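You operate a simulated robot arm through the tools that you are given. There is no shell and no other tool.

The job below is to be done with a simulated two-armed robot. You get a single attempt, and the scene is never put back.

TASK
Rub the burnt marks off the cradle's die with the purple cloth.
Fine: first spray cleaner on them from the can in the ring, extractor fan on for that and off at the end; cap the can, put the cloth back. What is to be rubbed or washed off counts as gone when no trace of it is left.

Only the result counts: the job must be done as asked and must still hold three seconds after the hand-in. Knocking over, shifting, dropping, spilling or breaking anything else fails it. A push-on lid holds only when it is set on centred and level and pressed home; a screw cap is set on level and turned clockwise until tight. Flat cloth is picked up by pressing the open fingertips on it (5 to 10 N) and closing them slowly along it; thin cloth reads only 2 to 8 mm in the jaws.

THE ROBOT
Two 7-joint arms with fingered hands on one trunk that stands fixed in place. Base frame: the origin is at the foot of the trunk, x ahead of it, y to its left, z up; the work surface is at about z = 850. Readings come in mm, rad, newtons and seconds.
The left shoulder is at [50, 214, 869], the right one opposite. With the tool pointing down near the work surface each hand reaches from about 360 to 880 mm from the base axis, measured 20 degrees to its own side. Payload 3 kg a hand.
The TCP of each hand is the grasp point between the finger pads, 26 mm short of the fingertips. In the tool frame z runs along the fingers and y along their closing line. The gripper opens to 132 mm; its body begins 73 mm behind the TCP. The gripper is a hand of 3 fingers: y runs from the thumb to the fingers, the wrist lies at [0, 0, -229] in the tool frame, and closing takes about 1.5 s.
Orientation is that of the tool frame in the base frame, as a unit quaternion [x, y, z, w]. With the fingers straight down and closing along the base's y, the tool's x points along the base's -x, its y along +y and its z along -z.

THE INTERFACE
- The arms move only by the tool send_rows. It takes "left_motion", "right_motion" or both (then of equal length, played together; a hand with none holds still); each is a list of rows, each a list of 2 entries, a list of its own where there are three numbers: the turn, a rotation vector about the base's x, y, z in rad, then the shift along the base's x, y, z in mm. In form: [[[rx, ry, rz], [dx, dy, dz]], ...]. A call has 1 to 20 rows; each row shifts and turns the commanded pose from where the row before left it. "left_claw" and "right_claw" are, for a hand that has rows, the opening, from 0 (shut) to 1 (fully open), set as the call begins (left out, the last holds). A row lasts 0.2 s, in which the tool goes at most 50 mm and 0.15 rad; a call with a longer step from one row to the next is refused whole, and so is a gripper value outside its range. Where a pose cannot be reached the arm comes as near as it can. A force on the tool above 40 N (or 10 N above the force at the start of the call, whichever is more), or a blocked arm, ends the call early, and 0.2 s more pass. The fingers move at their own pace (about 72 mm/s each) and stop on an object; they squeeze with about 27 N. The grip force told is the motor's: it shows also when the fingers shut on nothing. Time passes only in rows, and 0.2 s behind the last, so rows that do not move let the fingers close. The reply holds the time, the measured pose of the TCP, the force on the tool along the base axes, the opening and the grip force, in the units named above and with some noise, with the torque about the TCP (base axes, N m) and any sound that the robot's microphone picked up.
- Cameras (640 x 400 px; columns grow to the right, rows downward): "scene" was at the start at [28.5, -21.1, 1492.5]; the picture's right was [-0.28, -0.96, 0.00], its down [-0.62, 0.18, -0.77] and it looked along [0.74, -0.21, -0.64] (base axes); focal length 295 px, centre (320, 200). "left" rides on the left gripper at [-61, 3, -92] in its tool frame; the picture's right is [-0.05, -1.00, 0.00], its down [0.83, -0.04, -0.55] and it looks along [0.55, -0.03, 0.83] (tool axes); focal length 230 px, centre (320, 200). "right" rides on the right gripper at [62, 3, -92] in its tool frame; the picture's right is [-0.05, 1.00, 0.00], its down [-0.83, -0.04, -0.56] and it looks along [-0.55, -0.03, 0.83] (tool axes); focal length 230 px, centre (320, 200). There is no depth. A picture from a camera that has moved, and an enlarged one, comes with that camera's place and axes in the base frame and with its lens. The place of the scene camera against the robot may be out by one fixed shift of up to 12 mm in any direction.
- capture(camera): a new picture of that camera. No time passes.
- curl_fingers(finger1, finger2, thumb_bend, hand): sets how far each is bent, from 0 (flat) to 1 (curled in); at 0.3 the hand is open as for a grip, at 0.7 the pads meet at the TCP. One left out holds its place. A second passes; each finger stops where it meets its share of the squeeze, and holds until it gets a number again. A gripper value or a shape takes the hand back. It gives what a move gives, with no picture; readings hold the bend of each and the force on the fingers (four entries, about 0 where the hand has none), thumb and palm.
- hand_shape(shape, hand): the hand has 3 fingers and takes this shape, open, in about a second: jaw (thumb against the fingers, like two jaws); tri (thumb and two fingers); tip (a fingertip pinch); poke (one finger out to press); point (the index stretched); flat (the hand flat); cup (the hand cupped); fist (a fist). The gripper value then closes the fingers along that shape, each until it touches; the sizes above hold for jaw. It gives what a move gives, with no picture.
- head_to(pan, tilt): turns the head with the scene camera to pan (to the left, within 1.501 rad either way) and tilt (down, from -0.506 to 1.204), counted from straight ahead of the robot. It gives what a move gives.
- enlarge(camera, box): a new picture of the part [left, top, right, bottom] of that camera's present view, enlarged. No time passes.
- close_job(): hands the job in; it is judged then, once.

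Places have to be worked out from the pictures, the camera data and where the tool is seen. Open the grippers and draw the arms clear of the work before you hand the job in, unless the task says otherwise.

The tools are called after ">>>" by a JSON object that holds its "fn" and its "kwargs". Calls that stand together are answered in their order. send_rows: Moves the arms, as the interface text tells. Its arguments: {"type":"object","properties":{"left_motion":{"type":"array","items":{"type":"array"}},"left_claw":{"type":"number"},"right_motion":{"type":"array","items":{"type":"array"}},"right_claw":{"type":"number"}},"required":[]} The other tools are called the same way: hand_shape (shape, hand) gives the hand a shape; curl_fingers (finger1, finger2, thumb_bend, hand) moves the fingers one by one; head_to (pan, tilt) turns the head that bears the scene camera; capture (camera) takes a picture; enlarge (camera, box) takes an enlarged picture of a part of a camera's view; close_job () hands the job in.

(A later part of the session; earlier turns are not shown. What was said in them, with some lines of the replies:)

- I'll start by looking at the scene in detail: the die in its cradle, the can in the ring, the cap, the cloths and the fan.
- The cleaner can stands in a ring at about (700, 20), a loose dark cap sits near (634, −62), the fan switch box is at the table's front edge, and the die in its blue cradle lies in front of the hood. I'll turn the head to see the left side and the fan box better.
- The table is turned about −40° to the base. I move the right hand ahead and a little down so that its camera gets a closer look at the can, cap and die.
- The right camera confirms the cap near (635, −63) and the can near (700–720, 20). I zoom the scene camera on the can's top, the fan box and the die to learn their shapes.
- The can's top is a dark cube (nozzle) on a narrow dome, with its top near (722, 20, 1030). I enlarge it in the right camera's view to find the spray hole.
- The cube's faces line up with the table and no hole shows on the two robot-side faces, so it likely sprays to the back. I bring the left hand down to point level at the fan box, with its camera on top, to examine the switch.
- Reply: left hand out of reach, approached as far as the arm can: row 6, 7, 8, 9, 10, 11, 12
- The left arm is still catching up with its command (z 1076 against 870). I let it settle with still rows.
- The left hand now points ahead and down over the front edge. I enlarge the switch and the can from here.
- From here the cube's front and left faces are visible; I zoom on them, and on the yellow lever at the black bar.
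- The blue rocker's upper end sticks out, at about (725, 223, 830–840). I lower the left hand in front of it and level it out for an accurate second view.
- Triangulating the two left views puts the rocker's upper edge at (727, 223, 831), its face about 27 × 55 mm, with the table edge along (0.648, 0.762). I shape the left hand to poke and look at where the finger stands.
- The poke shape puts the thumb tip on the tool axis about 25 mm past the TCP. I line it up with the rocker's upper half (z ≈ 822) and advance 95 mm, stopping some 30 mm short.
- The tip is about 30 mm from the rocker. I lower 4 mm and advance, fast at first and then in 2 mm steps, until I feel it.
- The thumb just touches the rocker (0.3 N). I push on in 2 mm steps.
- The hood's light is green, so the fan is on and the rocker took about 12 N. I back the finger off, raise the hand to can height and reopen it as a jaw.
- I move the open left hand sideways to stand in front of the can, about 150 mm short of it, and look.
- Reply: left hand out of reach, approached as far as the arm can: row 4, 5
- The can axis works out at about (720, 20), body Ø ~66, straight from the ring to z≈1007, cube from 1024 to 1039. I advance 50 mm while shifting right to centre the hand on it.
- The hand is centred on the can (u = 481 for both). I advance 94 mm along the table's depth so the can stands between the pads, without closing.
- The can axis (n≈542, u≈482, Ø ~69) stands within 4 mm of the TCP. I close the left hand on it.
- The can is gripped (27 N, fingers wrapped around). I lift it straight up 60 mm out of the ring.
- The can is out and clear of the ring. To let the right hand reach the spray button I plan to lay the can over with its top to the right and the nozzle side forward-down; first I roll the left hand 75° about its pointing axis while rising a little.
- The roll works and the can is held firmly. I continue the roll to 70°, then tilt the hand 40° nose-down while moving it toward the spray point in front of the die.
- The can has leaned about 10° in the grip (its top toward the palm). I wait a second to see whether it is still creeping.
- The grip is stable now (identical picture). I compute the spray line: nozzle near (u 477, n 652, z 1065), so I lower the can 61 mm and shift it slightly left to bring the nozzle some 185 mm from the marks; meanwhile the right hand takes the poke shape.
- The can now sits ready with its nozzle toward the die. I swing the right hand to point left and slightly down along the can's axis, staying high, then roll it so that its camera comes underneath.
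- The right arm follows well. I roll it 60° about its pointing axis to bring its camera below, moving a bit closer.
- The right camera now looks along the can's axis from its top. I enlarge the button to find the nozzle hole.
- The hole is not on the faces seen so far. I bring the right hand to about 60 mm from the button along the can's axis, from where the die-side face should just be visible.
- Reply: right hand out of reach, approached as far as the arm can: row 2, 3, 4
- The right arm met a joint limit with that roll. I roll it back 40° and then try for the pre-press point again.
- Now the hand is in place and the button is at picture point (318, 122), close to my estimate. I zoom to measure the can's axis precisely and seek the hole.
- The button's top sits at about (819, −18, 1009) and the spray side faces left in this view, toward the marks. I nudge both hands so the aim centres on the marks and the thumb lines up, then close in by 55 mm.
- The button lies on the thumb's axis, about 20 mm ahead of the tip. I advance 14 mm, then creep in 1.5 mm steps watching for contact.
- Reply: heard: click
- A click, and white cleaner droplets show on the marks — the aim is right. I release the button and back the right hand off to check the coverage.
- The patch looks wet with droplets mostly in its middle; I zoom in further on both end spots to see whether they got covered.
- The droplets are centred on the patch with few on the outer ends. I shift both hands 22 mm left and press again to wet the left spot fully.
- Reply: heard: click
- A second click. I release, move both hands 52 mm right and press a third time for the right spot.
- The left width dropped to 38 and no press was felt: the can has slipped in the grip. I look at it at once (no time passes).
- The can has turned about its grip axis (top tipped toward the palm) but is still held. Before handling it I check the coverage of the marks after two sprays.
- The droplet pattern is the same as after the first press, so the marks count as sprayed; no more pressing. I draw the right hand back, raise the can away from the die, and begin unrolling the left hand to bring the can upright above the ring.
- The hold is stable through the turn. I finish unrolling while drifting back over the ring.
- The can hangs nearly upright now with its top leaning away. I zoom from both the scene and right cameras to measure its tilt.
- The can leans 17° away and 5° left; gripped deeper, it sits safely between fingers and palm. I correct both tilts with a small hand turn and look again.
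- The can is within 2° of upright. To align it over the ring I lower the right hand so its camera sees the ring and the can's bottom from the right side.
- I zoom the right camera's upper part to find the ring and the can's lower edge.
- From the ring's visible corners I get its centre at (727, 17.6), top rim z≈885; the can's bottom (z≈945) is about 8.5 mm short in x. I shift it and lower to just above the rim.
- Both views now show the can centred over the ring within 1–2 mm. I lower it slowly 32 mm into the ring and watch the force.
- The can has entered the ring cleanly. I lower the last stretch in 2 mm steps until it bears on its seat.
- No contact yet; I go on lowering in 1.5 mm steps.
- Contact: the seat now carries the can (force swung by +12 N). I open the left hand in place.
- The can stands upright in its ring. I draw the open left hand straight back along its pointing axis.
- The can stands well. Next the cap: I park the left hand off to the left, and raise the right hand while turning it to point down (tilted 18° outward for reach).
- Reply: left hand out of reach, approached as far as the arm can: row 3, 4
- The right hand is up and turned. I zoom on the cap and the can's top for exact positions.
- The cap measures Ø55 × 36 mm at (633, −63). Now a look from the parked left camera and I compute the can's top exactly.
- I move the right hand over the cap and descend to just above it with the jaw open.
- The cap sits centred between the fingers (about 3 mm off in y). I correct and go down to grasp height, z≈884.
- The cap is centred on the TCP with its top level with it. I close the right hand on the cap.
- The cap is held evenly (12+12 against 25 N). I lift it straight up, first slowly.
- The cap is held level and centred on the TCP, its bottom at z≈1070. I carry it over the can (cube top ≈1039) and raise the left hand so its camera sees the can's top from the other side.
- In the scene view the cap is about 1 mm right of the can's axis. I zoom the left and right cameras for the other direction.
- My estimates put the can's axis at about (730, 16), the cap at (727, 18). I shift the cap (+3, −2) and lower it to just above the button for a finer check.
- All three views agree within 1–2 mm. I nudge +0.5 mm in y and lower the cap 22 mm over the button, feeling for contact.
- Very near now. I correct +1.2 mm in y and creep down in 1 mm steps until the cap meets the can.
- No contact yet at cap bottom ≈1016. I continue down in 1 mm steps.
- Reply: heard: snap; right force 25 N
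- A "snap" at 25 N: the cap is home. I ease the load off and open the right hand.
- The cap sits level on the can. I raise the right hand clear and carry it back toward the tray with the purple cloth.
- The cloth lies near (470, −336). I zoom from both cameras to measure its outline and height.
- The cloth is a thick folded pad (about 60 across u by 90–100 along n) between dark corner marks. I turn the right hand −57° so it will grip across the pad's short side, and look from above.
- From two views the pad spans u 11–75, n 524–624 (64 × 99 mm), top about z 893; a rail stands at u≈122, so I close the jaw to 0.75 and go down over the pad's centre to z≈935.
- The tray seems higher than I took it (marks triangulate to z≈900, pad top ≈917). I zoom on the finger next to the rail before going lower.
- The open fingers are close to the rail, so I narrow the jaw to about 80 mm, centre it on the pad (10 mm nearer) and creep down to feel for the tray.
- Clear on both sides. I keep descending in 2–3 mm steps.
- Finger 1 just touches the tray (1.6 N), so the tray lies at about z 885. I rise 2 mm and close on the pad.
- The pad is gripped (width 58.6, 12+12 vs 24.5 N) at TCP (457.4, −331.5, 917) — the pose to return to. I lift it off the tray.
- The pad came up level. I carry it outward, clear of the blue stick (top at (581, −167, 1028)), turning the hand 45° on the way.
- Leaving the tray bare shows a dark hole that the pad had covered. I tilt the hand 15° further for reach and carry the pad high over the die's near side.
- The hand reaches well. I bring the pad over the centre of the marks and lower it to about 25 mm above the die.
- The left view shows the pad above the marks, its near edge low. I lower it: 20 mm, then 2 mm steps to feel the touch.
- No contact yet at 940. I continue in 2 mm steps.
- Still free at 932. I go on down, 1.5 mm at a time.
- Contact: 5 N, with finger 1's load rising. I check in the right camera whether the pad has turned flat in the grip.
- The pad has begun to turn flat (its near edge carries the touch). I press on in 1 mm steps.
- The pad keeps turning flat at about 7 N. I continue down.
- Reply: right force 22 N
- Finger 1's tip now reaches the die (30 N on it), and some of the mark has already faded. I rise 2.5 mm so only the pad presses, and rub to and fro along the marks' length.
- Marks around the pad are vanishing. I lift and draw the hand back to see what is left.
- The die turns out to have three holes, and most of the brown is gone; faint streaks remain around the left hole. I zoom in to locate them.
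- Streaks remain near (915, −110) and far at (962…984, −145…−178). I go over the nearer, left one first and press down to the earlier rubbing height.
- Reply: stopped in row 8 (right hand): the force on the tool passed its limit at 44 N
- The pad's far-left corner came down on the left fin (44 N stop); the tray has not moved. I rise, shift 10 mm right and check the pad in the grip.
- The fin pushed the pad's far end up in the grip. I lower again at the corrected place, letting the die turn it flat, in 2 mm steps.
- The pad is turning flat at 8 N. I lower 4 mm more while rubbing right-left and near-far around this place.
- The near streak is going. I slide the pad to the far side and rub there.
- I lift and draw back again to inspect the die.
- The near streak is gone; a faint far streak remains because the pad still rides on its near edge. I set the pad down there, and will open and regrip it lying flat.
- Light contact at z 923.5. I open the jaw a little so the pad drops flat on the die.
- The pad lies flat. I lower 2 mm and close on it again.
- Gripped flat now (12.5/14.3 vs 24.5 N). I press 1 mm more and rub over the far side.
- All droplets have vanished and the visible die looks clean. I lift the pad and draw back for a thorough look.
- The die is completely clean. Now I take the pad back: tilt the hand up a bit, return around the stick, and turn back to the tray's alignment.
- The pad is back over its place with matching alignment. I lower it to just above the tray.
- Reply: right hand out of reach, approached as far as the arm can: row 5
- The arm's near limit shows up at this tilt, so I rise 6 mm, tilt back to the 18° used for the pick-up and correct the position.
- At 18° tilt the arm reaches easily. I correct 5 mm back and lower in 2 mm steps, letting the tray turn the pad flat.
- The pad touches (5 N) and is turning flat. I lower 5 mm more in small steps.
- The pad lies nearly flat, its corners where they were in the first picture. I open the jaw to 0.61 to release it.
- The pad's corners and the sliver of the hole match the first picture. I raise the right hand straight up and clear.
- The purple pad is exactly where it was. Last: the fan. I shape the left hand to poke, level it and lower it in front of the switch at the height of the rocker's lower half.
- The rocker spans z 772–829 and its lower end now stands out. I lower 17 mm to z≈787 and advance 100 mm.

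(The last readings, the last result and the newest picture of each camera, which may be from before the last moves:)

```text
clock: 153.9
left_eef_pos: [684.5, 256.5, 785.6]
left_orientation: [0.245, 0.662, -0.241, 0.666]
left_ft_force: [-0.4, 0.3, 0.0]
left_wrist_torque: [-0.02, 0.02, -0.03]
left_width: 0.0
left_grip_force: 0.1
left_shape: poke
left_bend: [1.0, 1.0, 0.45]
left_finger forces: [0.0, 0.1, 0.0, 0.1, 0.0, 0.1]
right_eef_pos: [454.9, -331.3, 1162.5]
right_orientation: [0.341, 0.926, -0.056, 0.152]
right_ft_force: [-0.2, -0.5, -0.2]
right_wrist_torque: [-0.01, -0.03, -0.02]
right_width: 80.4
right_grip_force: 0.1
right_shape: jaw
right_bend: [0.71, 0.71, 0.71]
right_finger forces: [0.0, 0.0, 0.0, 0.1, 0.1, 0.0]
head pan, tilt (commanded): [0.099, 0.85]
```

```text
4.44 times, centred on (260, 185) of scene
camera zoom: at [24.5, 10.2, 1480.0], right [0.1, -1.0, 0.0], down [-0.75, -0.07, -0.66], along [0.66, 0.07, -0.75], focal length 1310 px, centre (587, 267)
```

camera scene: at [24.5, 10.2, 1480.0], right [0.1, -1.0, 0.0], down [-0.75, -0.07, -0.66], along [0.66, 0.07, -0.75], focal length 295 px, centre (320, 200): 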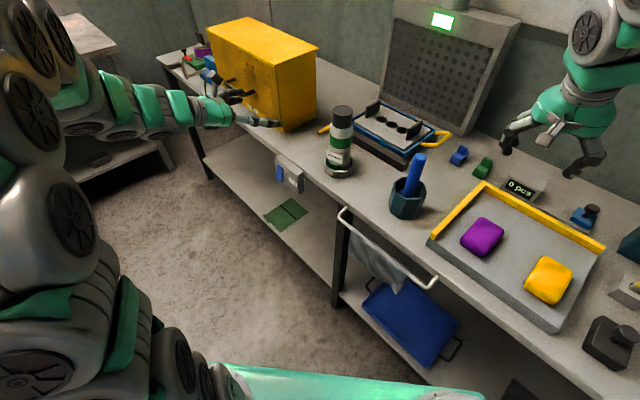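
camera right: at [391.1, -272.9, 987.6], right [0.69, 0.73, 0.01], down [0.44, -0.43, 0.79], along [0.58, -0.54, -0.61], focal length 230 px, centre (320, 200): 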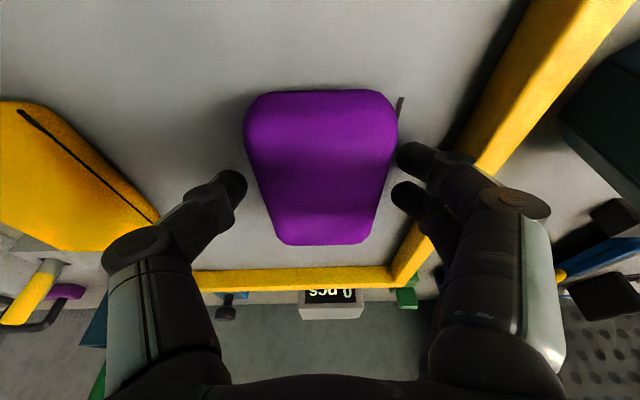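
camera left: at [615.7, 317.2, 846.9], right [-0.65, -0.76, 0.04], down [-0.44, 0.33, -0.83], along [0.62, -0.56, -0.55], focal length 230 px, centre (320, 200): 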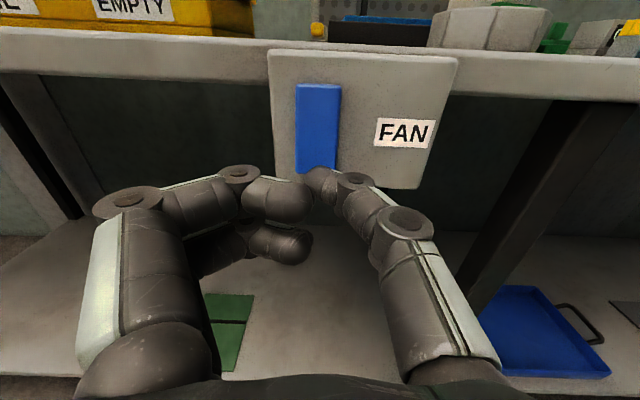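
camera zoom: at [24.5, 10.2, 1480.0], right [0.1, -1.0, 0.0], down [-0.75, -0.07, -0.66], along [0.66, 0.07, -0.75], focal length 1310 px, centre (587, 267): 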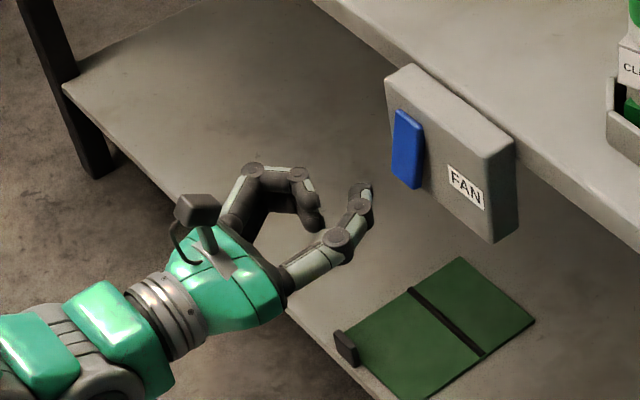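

Aligned with the rocker's lower half, about 28 mm away. I advance, ending in 2 mm steps.

>>> {"fn": "send_rows", "kwargs": {"left_motion": [[[0, 0, 0], [6.1, -5.2, 0.5]], [[0, 0, 0], [6.1, -5.2, 0.5]], [[0, 0, 0], [6.1, -5.2, 0.5]], [[0, 0, 0], [1.52, -1.3, 0]], [[0, 0, 0], [1.52, -1.3, 0]], [[0, 0, 0], [1.52, -1.3, 0]], [[0, 0, 0], [1.52, -1.3, 0]], [[0, 0, 0], [0, 0, 0]]]}}

>>> {"fn": "enlarge", "kwargs": {"camera": "scene", "box": [200, 140, 320, 230]}}

>>> {"fn": "enlarge", "kwargs": {"camera": "scene", "box": [390, 0, 550, 110]}}

```text
clock: 155.7
left_eef_pos: [708.8, 234.9, 788.4]
left_orientation: [0.247, 0.661, -0.241, 0.666]
left_ft_force: [0.1, 0.0, 0.3]
left_wrist_torque: [-0.02, -0.01, 0.01]
left_width: 0.0
left_grip_force: 0.1
left_shape: poke
left_bend: [1.0, 1.0, 0.45]
left_finger forces: [0.0, 0.1, 0.0, 0.1, 0.6, 0.1]
right_eef_pos: [455.7, -331.5, 1162.4]
right_orientation: [0.341, 0.926, -0.057, 0.152]
right_ft_force: [-1.3, 0.4, 0.2]
right_wrist_torque: [0.04, 0.02, 0.05]
right_width: 80.1
right_grip_force: 0.1
right_shape: jaw
right_bend: [0.71, 0.71, 0.71]
right_finger forces: [0.0, 0.0, 0.0, 0.0, 0.0, 0.0]
head pan, tilt (commanded): [0.099, 0.85]
```

```text
4.44 times, centred on (260, 185) of scene
camera zoom: at [24.5, 10.2, 1480.0], right [0.1, -1.0, 0.0], down [-0.75, -0.07, -0.66], along [0.66, 0.07, -0.75], focal length 1310 px, centre (587, 267)
```

zoom: 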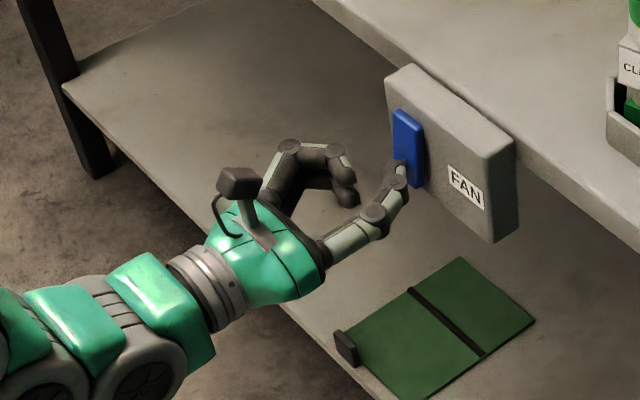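

```text
3.64 times, centred on (470, 55) of scene
camera zoom: at [24.5, 10.2, 1480.0], right [0.1, -1.0, 0.0], down [-0.75, -0.07, -0.66], along [0.66, 0.07, -0.75], focal length 1072 px, centre (-226, 727)
```

zoom: 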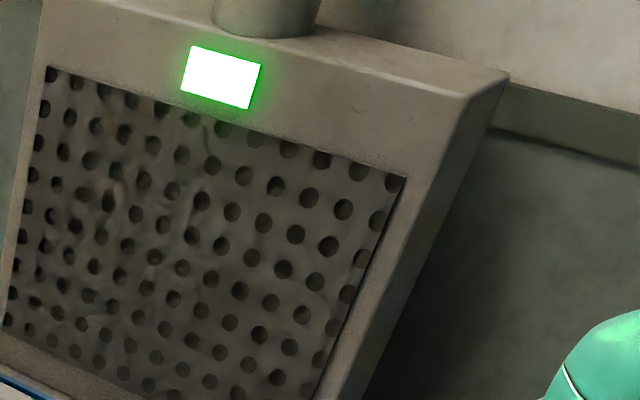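

The thumb just touches (0.6 N) and the fan light is still on. I push on in 2 mm steps.

>>> {"fn": "send_rows", "kwargs": {"left_motion": [[[0, 0, 0], [1.52, -1.3, 0]], [[0, 0, 0], [1.52, -1.3, 0]], [[0, 0, 0], [1.52, -1.3, 0]], [[0, 0, 0], [1.52, -1.3, 0]]]}}

>>> {"fn": "enlarge", "kwargs": {"camera": "scene", "box": [200, 140, 320, 230]}}

>>> {"fn": "enlarge", "kwargs": {"camera": "scene", "box": [390, 0, 550, 110]}}

```text
clock: 156.9
left_eef_pos: [712.0, 230.9, 786.0]
left_orientation: [0.245, 0.663, -0.241, 0.665]
left_ft_force: [-22.4, 13.5, -1.6]
left_wrist_torque: [-0.07, -0.11, 0.08]
left_width: 0.0
left_grip_force: 0.1
left_shape: poke
left_bend: [1.0, 1.0, 0.46]
left_finger forces: [0.1, 0.0, 0.0, 0.0, 25.6, 0.0]
right_eef_pos: [456.6, -331.4, 1163.5]
right_orientation: [0.341, 0.926, -0.057, 0.153]
right_ft_force: [0.6, -0.7, -0.2]
right_wrist_torque: [0.04, 0.02, 0.0]
right_width: 80.3
right_grip_force: 0.2
right_shape: jaw
right_bend: [0.71, 0.71, 0.71]
right_finger forces: [0.1, 0.1, 0.0, 0.0, 0.1, 0.1]
head pan, tilt (commanded): [0.099, 0.85]
stopped in row 4 (left hand): the force on the tool passed its limit at 41 N (the readings are from after the stop); the commanded pose is now the measured one
```

```text
4.44 times, centred on (260, 185) of scene
camera zoom: at [24.2, 10.4, 1480.0], right [0.1, -0.99, 0.0], down [-0.75, -0.07, -0.66], along [0.66, 0.07, -0.75], focal length 1310 px, centre (587, 267)
```

zoom: 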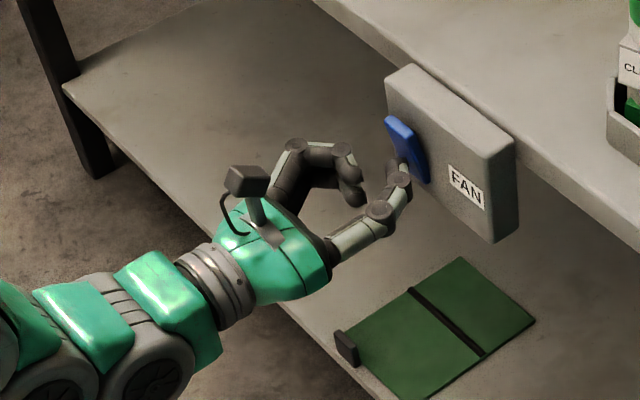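

```text
3.64 times, centred on (470, 55) of scene
camera zoom: at [24.2, 10.4, 1480.0], right [0.1, -0.99, 0.0], down [-0.75, -0.07, -0.66], along [0.66, 0.07, -0.75], focal length 1072 px, centre (-226, 727)
```

zoom: 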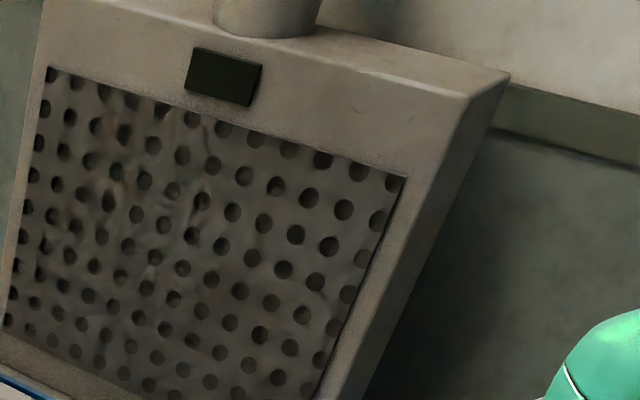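

The fan light is out and the rocker has flipped back. I withdraw the left hand, raise both hands clear and open them.

>>> {"fn": "send_rows", "kwargs": {"left_motion": [[[0, 0, 0], [-11.4, 9.7, 0]], [[0, 0, 0], [-22.9, 19.4, 0]], [[0, 0, 0], [-30.5, 25.9, 0]], [[0, 0, 0], [-30.5, 25.9, 0]], [[0, 0, 0], [0, 0, 35]], [[0, 0, 0], [0, 0, 35]], [[0, 0, 0], [0, 0, 35]], [[0, 0, 0], [0, 0, 35]], [[0, 0, 0], [0, 0, 35]], [[0, 0, 0], [0, 0, 0]]], "right_motion": [[[0, 0, 0], [0, 0, 15]], [[0, 0, 0], [0, 5, 15]], [[0, 0, 0], [0, 5, 15]], [[0, 0, 0], [0, 5, 15]], [[0, 0, 0], [0, 5, 15]], [[0, 0, 0], [0, 5, 10]], [[0, 0, 0], [0, 0, 0]], [[0, 0, 0], [0, 0, 0]], [[0, 0, 0], [0, 0, 0]], [[0, 0, 0], [0, 0, 0]]], "right_claw": 1}}

>>> {"fn": "hand_shape", "kwargs": {"hand": "left", "shape": "jaw"}}

>>> {"fn": "capture", "kwargs": {"camera": "scene"}}

>>> {"fn": "enlarge", "kwargs": {"camera": "scene", "box": [240, 80, 460, 230]}}

>>> {"fn": "enlarge", "kwargs": {"camera": "scene", "box": [310, 95, 390, 190]}}

```text
clock: 159.1
left_eef_pos: [617.5, 310.0, 962.9]
left_orientation: [0.246, 0.663, -0.241, 0.665]
left_ft_force: [0.7, -0.5, 0.5]
left_wrist_torque: [0.0, -0.02, 0.01]
left_width: 0.2
left_grip_force: 0.0
left_shape: poke
left_bend: [1.0, 1.0, 0.45]
left_finger forces: [0.0, 0.1, 0.1, 0.1, 0.1, 0.0]
right_eef_pos: [455.9, -307.4, 1246.5]
right_orientation: [0.341, 0.926, -0.057, 0.151]
right_ft_force: [-0.3, -0.1, -0.4]
right_wrist_torque: [-0.03, -0.01, -0.02]
right_width: 131.8
right_grip_force: 0.0
right_shape: jaw
right_bend: [0.3, 0.3, 0.3]
right_finger forces: [0.0, 0.1, 0.1, 0.1, 0.0, 0.0]
head pan, tilt (commanded): [0.099, 0.85]
```

```text
clock: 160.0
left_eef_pos: [617.9, 310.5, 962.9]
left_orientation: [0.245, 0.663, -0.241, 0.665]
left_ft_force: [0.0, 0.0, 0.2]
left_wrist_torque: [0.01, 0.01, -0.01]
left_width: 131.8
left_grip_force: 0.1
left_shape: jaw
left_bend: [0.3, 0.3, 0.3]
left_finger forces: [0.0, 0.1, 0.0, 0.0, 0.0, 0.0]
right_eef_pos: [455.4, -308.1, 1248.0]
right_orientation: [0.341, 0.926, -0.058, 0.153]
right_ft_force: [0.6, 0.0, 0.3]
right_wrist_torque: [0.0, 0.02, 0.0]
right_width: 131.9
right_grip_force: 0.2
right_shape: jaw
right_bend: [0.3, 0.3, 0.3]
right_finger forces: [0.0, 0.0, 0.0, 0.0, 0.1, 0.0]
head pan, tilt (commanded): [0.099, 0.85]
```

```text
taken
camera scene: at [24.5, 10.2, 1480.0], right [0.1, -1.0, 0.0], down [-0.75, -0.07, -0.66], along [0.66, 0.07, -0.75], focal length 295 px, centre (320, 200)
```

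scene: 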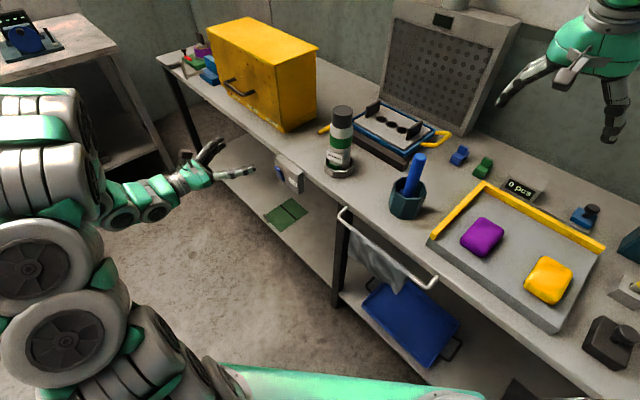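

```text
2.67 times, centred on (350, 155) of scene
camera zoom: at [24.5, 10.2, 1480.0], right [0.1, -1.0, 0.0], down [-0.75, -0.07, -0.66], along [0.66, 0.07, -0.75], focal length 786 px, centre (240, 320)
```

zoom: 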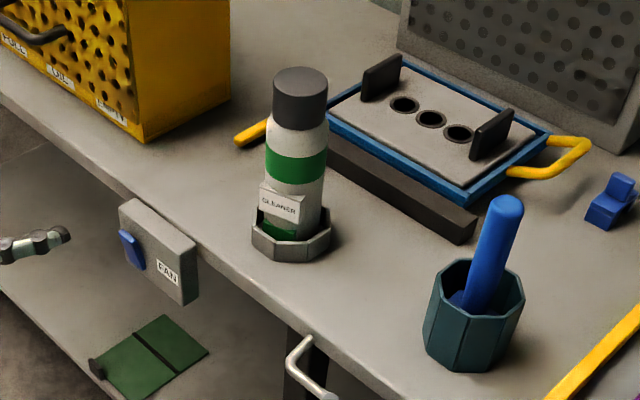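

```text
4.21 times, centred on (350, 142) of scene
camera zoom: at [24.5, 10.2, 1480.0], right [0.1, -1.0, 0.0], down [-0.75, -0.07, -0.66], along [0.66, 0.07, -0.75], focal length 1241 px, centre (194, 442)
```

zoom: 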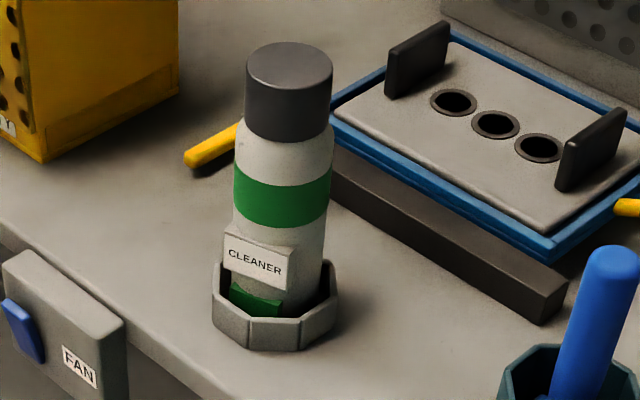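

Everything is in place: can capped in its ring, fan off, pad back. One last close look at the die for any trace before handing in.

>>> {"fn": "enlarge", "kwargs": {"camera": "scene", "box": [366, 98, 436, 150]}}

>>> {"fn": "enlarge", "kwargs": {"camera": "scene", "box": [330, 95, 360, 120]}}

```text
7.69 times, centred on (401, 124) of scene
camera zoom: at [24.5, 10.2, 1480.0], right [0.1, -1.0, 0.0], down [-0.75, -0.07, -0.66], along [0.66, 0.07, -0.75], focal length 2267 px, centre (-303, 785)
```

zoom: 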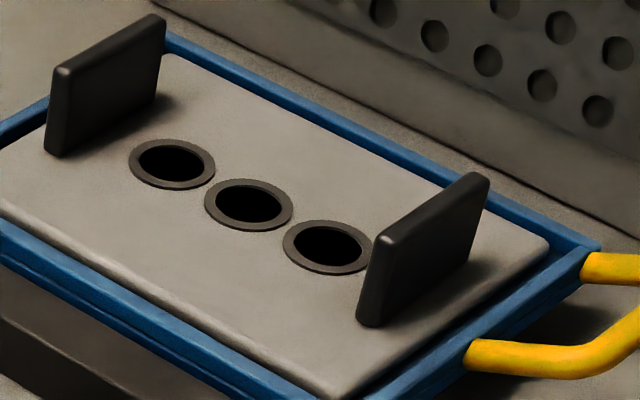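

```text
16.00 times, centred on (345, 108) of scene
camera zoom: at [24.5, 10.2, 1480.0], right [0.1, -1.0, 0.0], down [-0.75, -0.07, -0.66], along [0.66, 0.07, -0.75], focal length 4715 px, centre (-80, 1680)
```

zoom: 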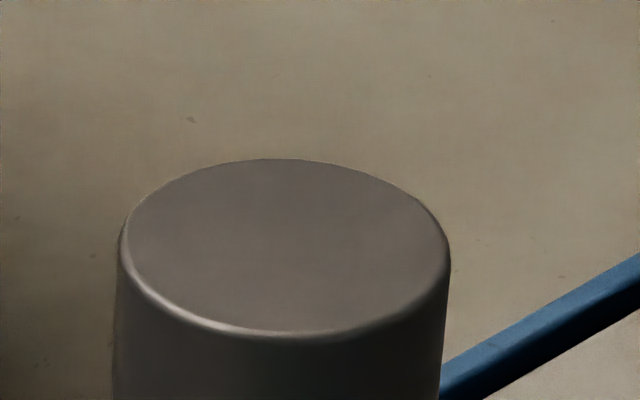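

The die shows no trace, the cap sits level, the fan is off, the cloth is back in its place, and both hands are open and clear. I hand the job in.

>>> {"fn": "close_job", "kwargs": {}}

```text
The job is handed in.
```

The burnt marks are off the die. In the close-up pictures it shows no trace of them, nor of the cleaner. The job is handed in; I have no verdict back from the judging.

- **Fan:** it was on before the first spray, with its light green. I switched it off at the end, and the light is out.
- **Spray:** two presses on the can wetted all the marks. A third press did not spray, because the can had turned in the left hand's grip. It was never dropped.
- **Can:** it is back upright in its ring, with the cap snapped on and sitting level. The can may face a few degrees off how it first stood.
- **Cloth:** it is back on the tray, within about 1 mm of its first place by the pictures.

While rubbing, the cloth once came down on the die's left fin and the arm stopped at 44 N. The tray and die had not moved when I checked.

Both hands are open and drawn clear.
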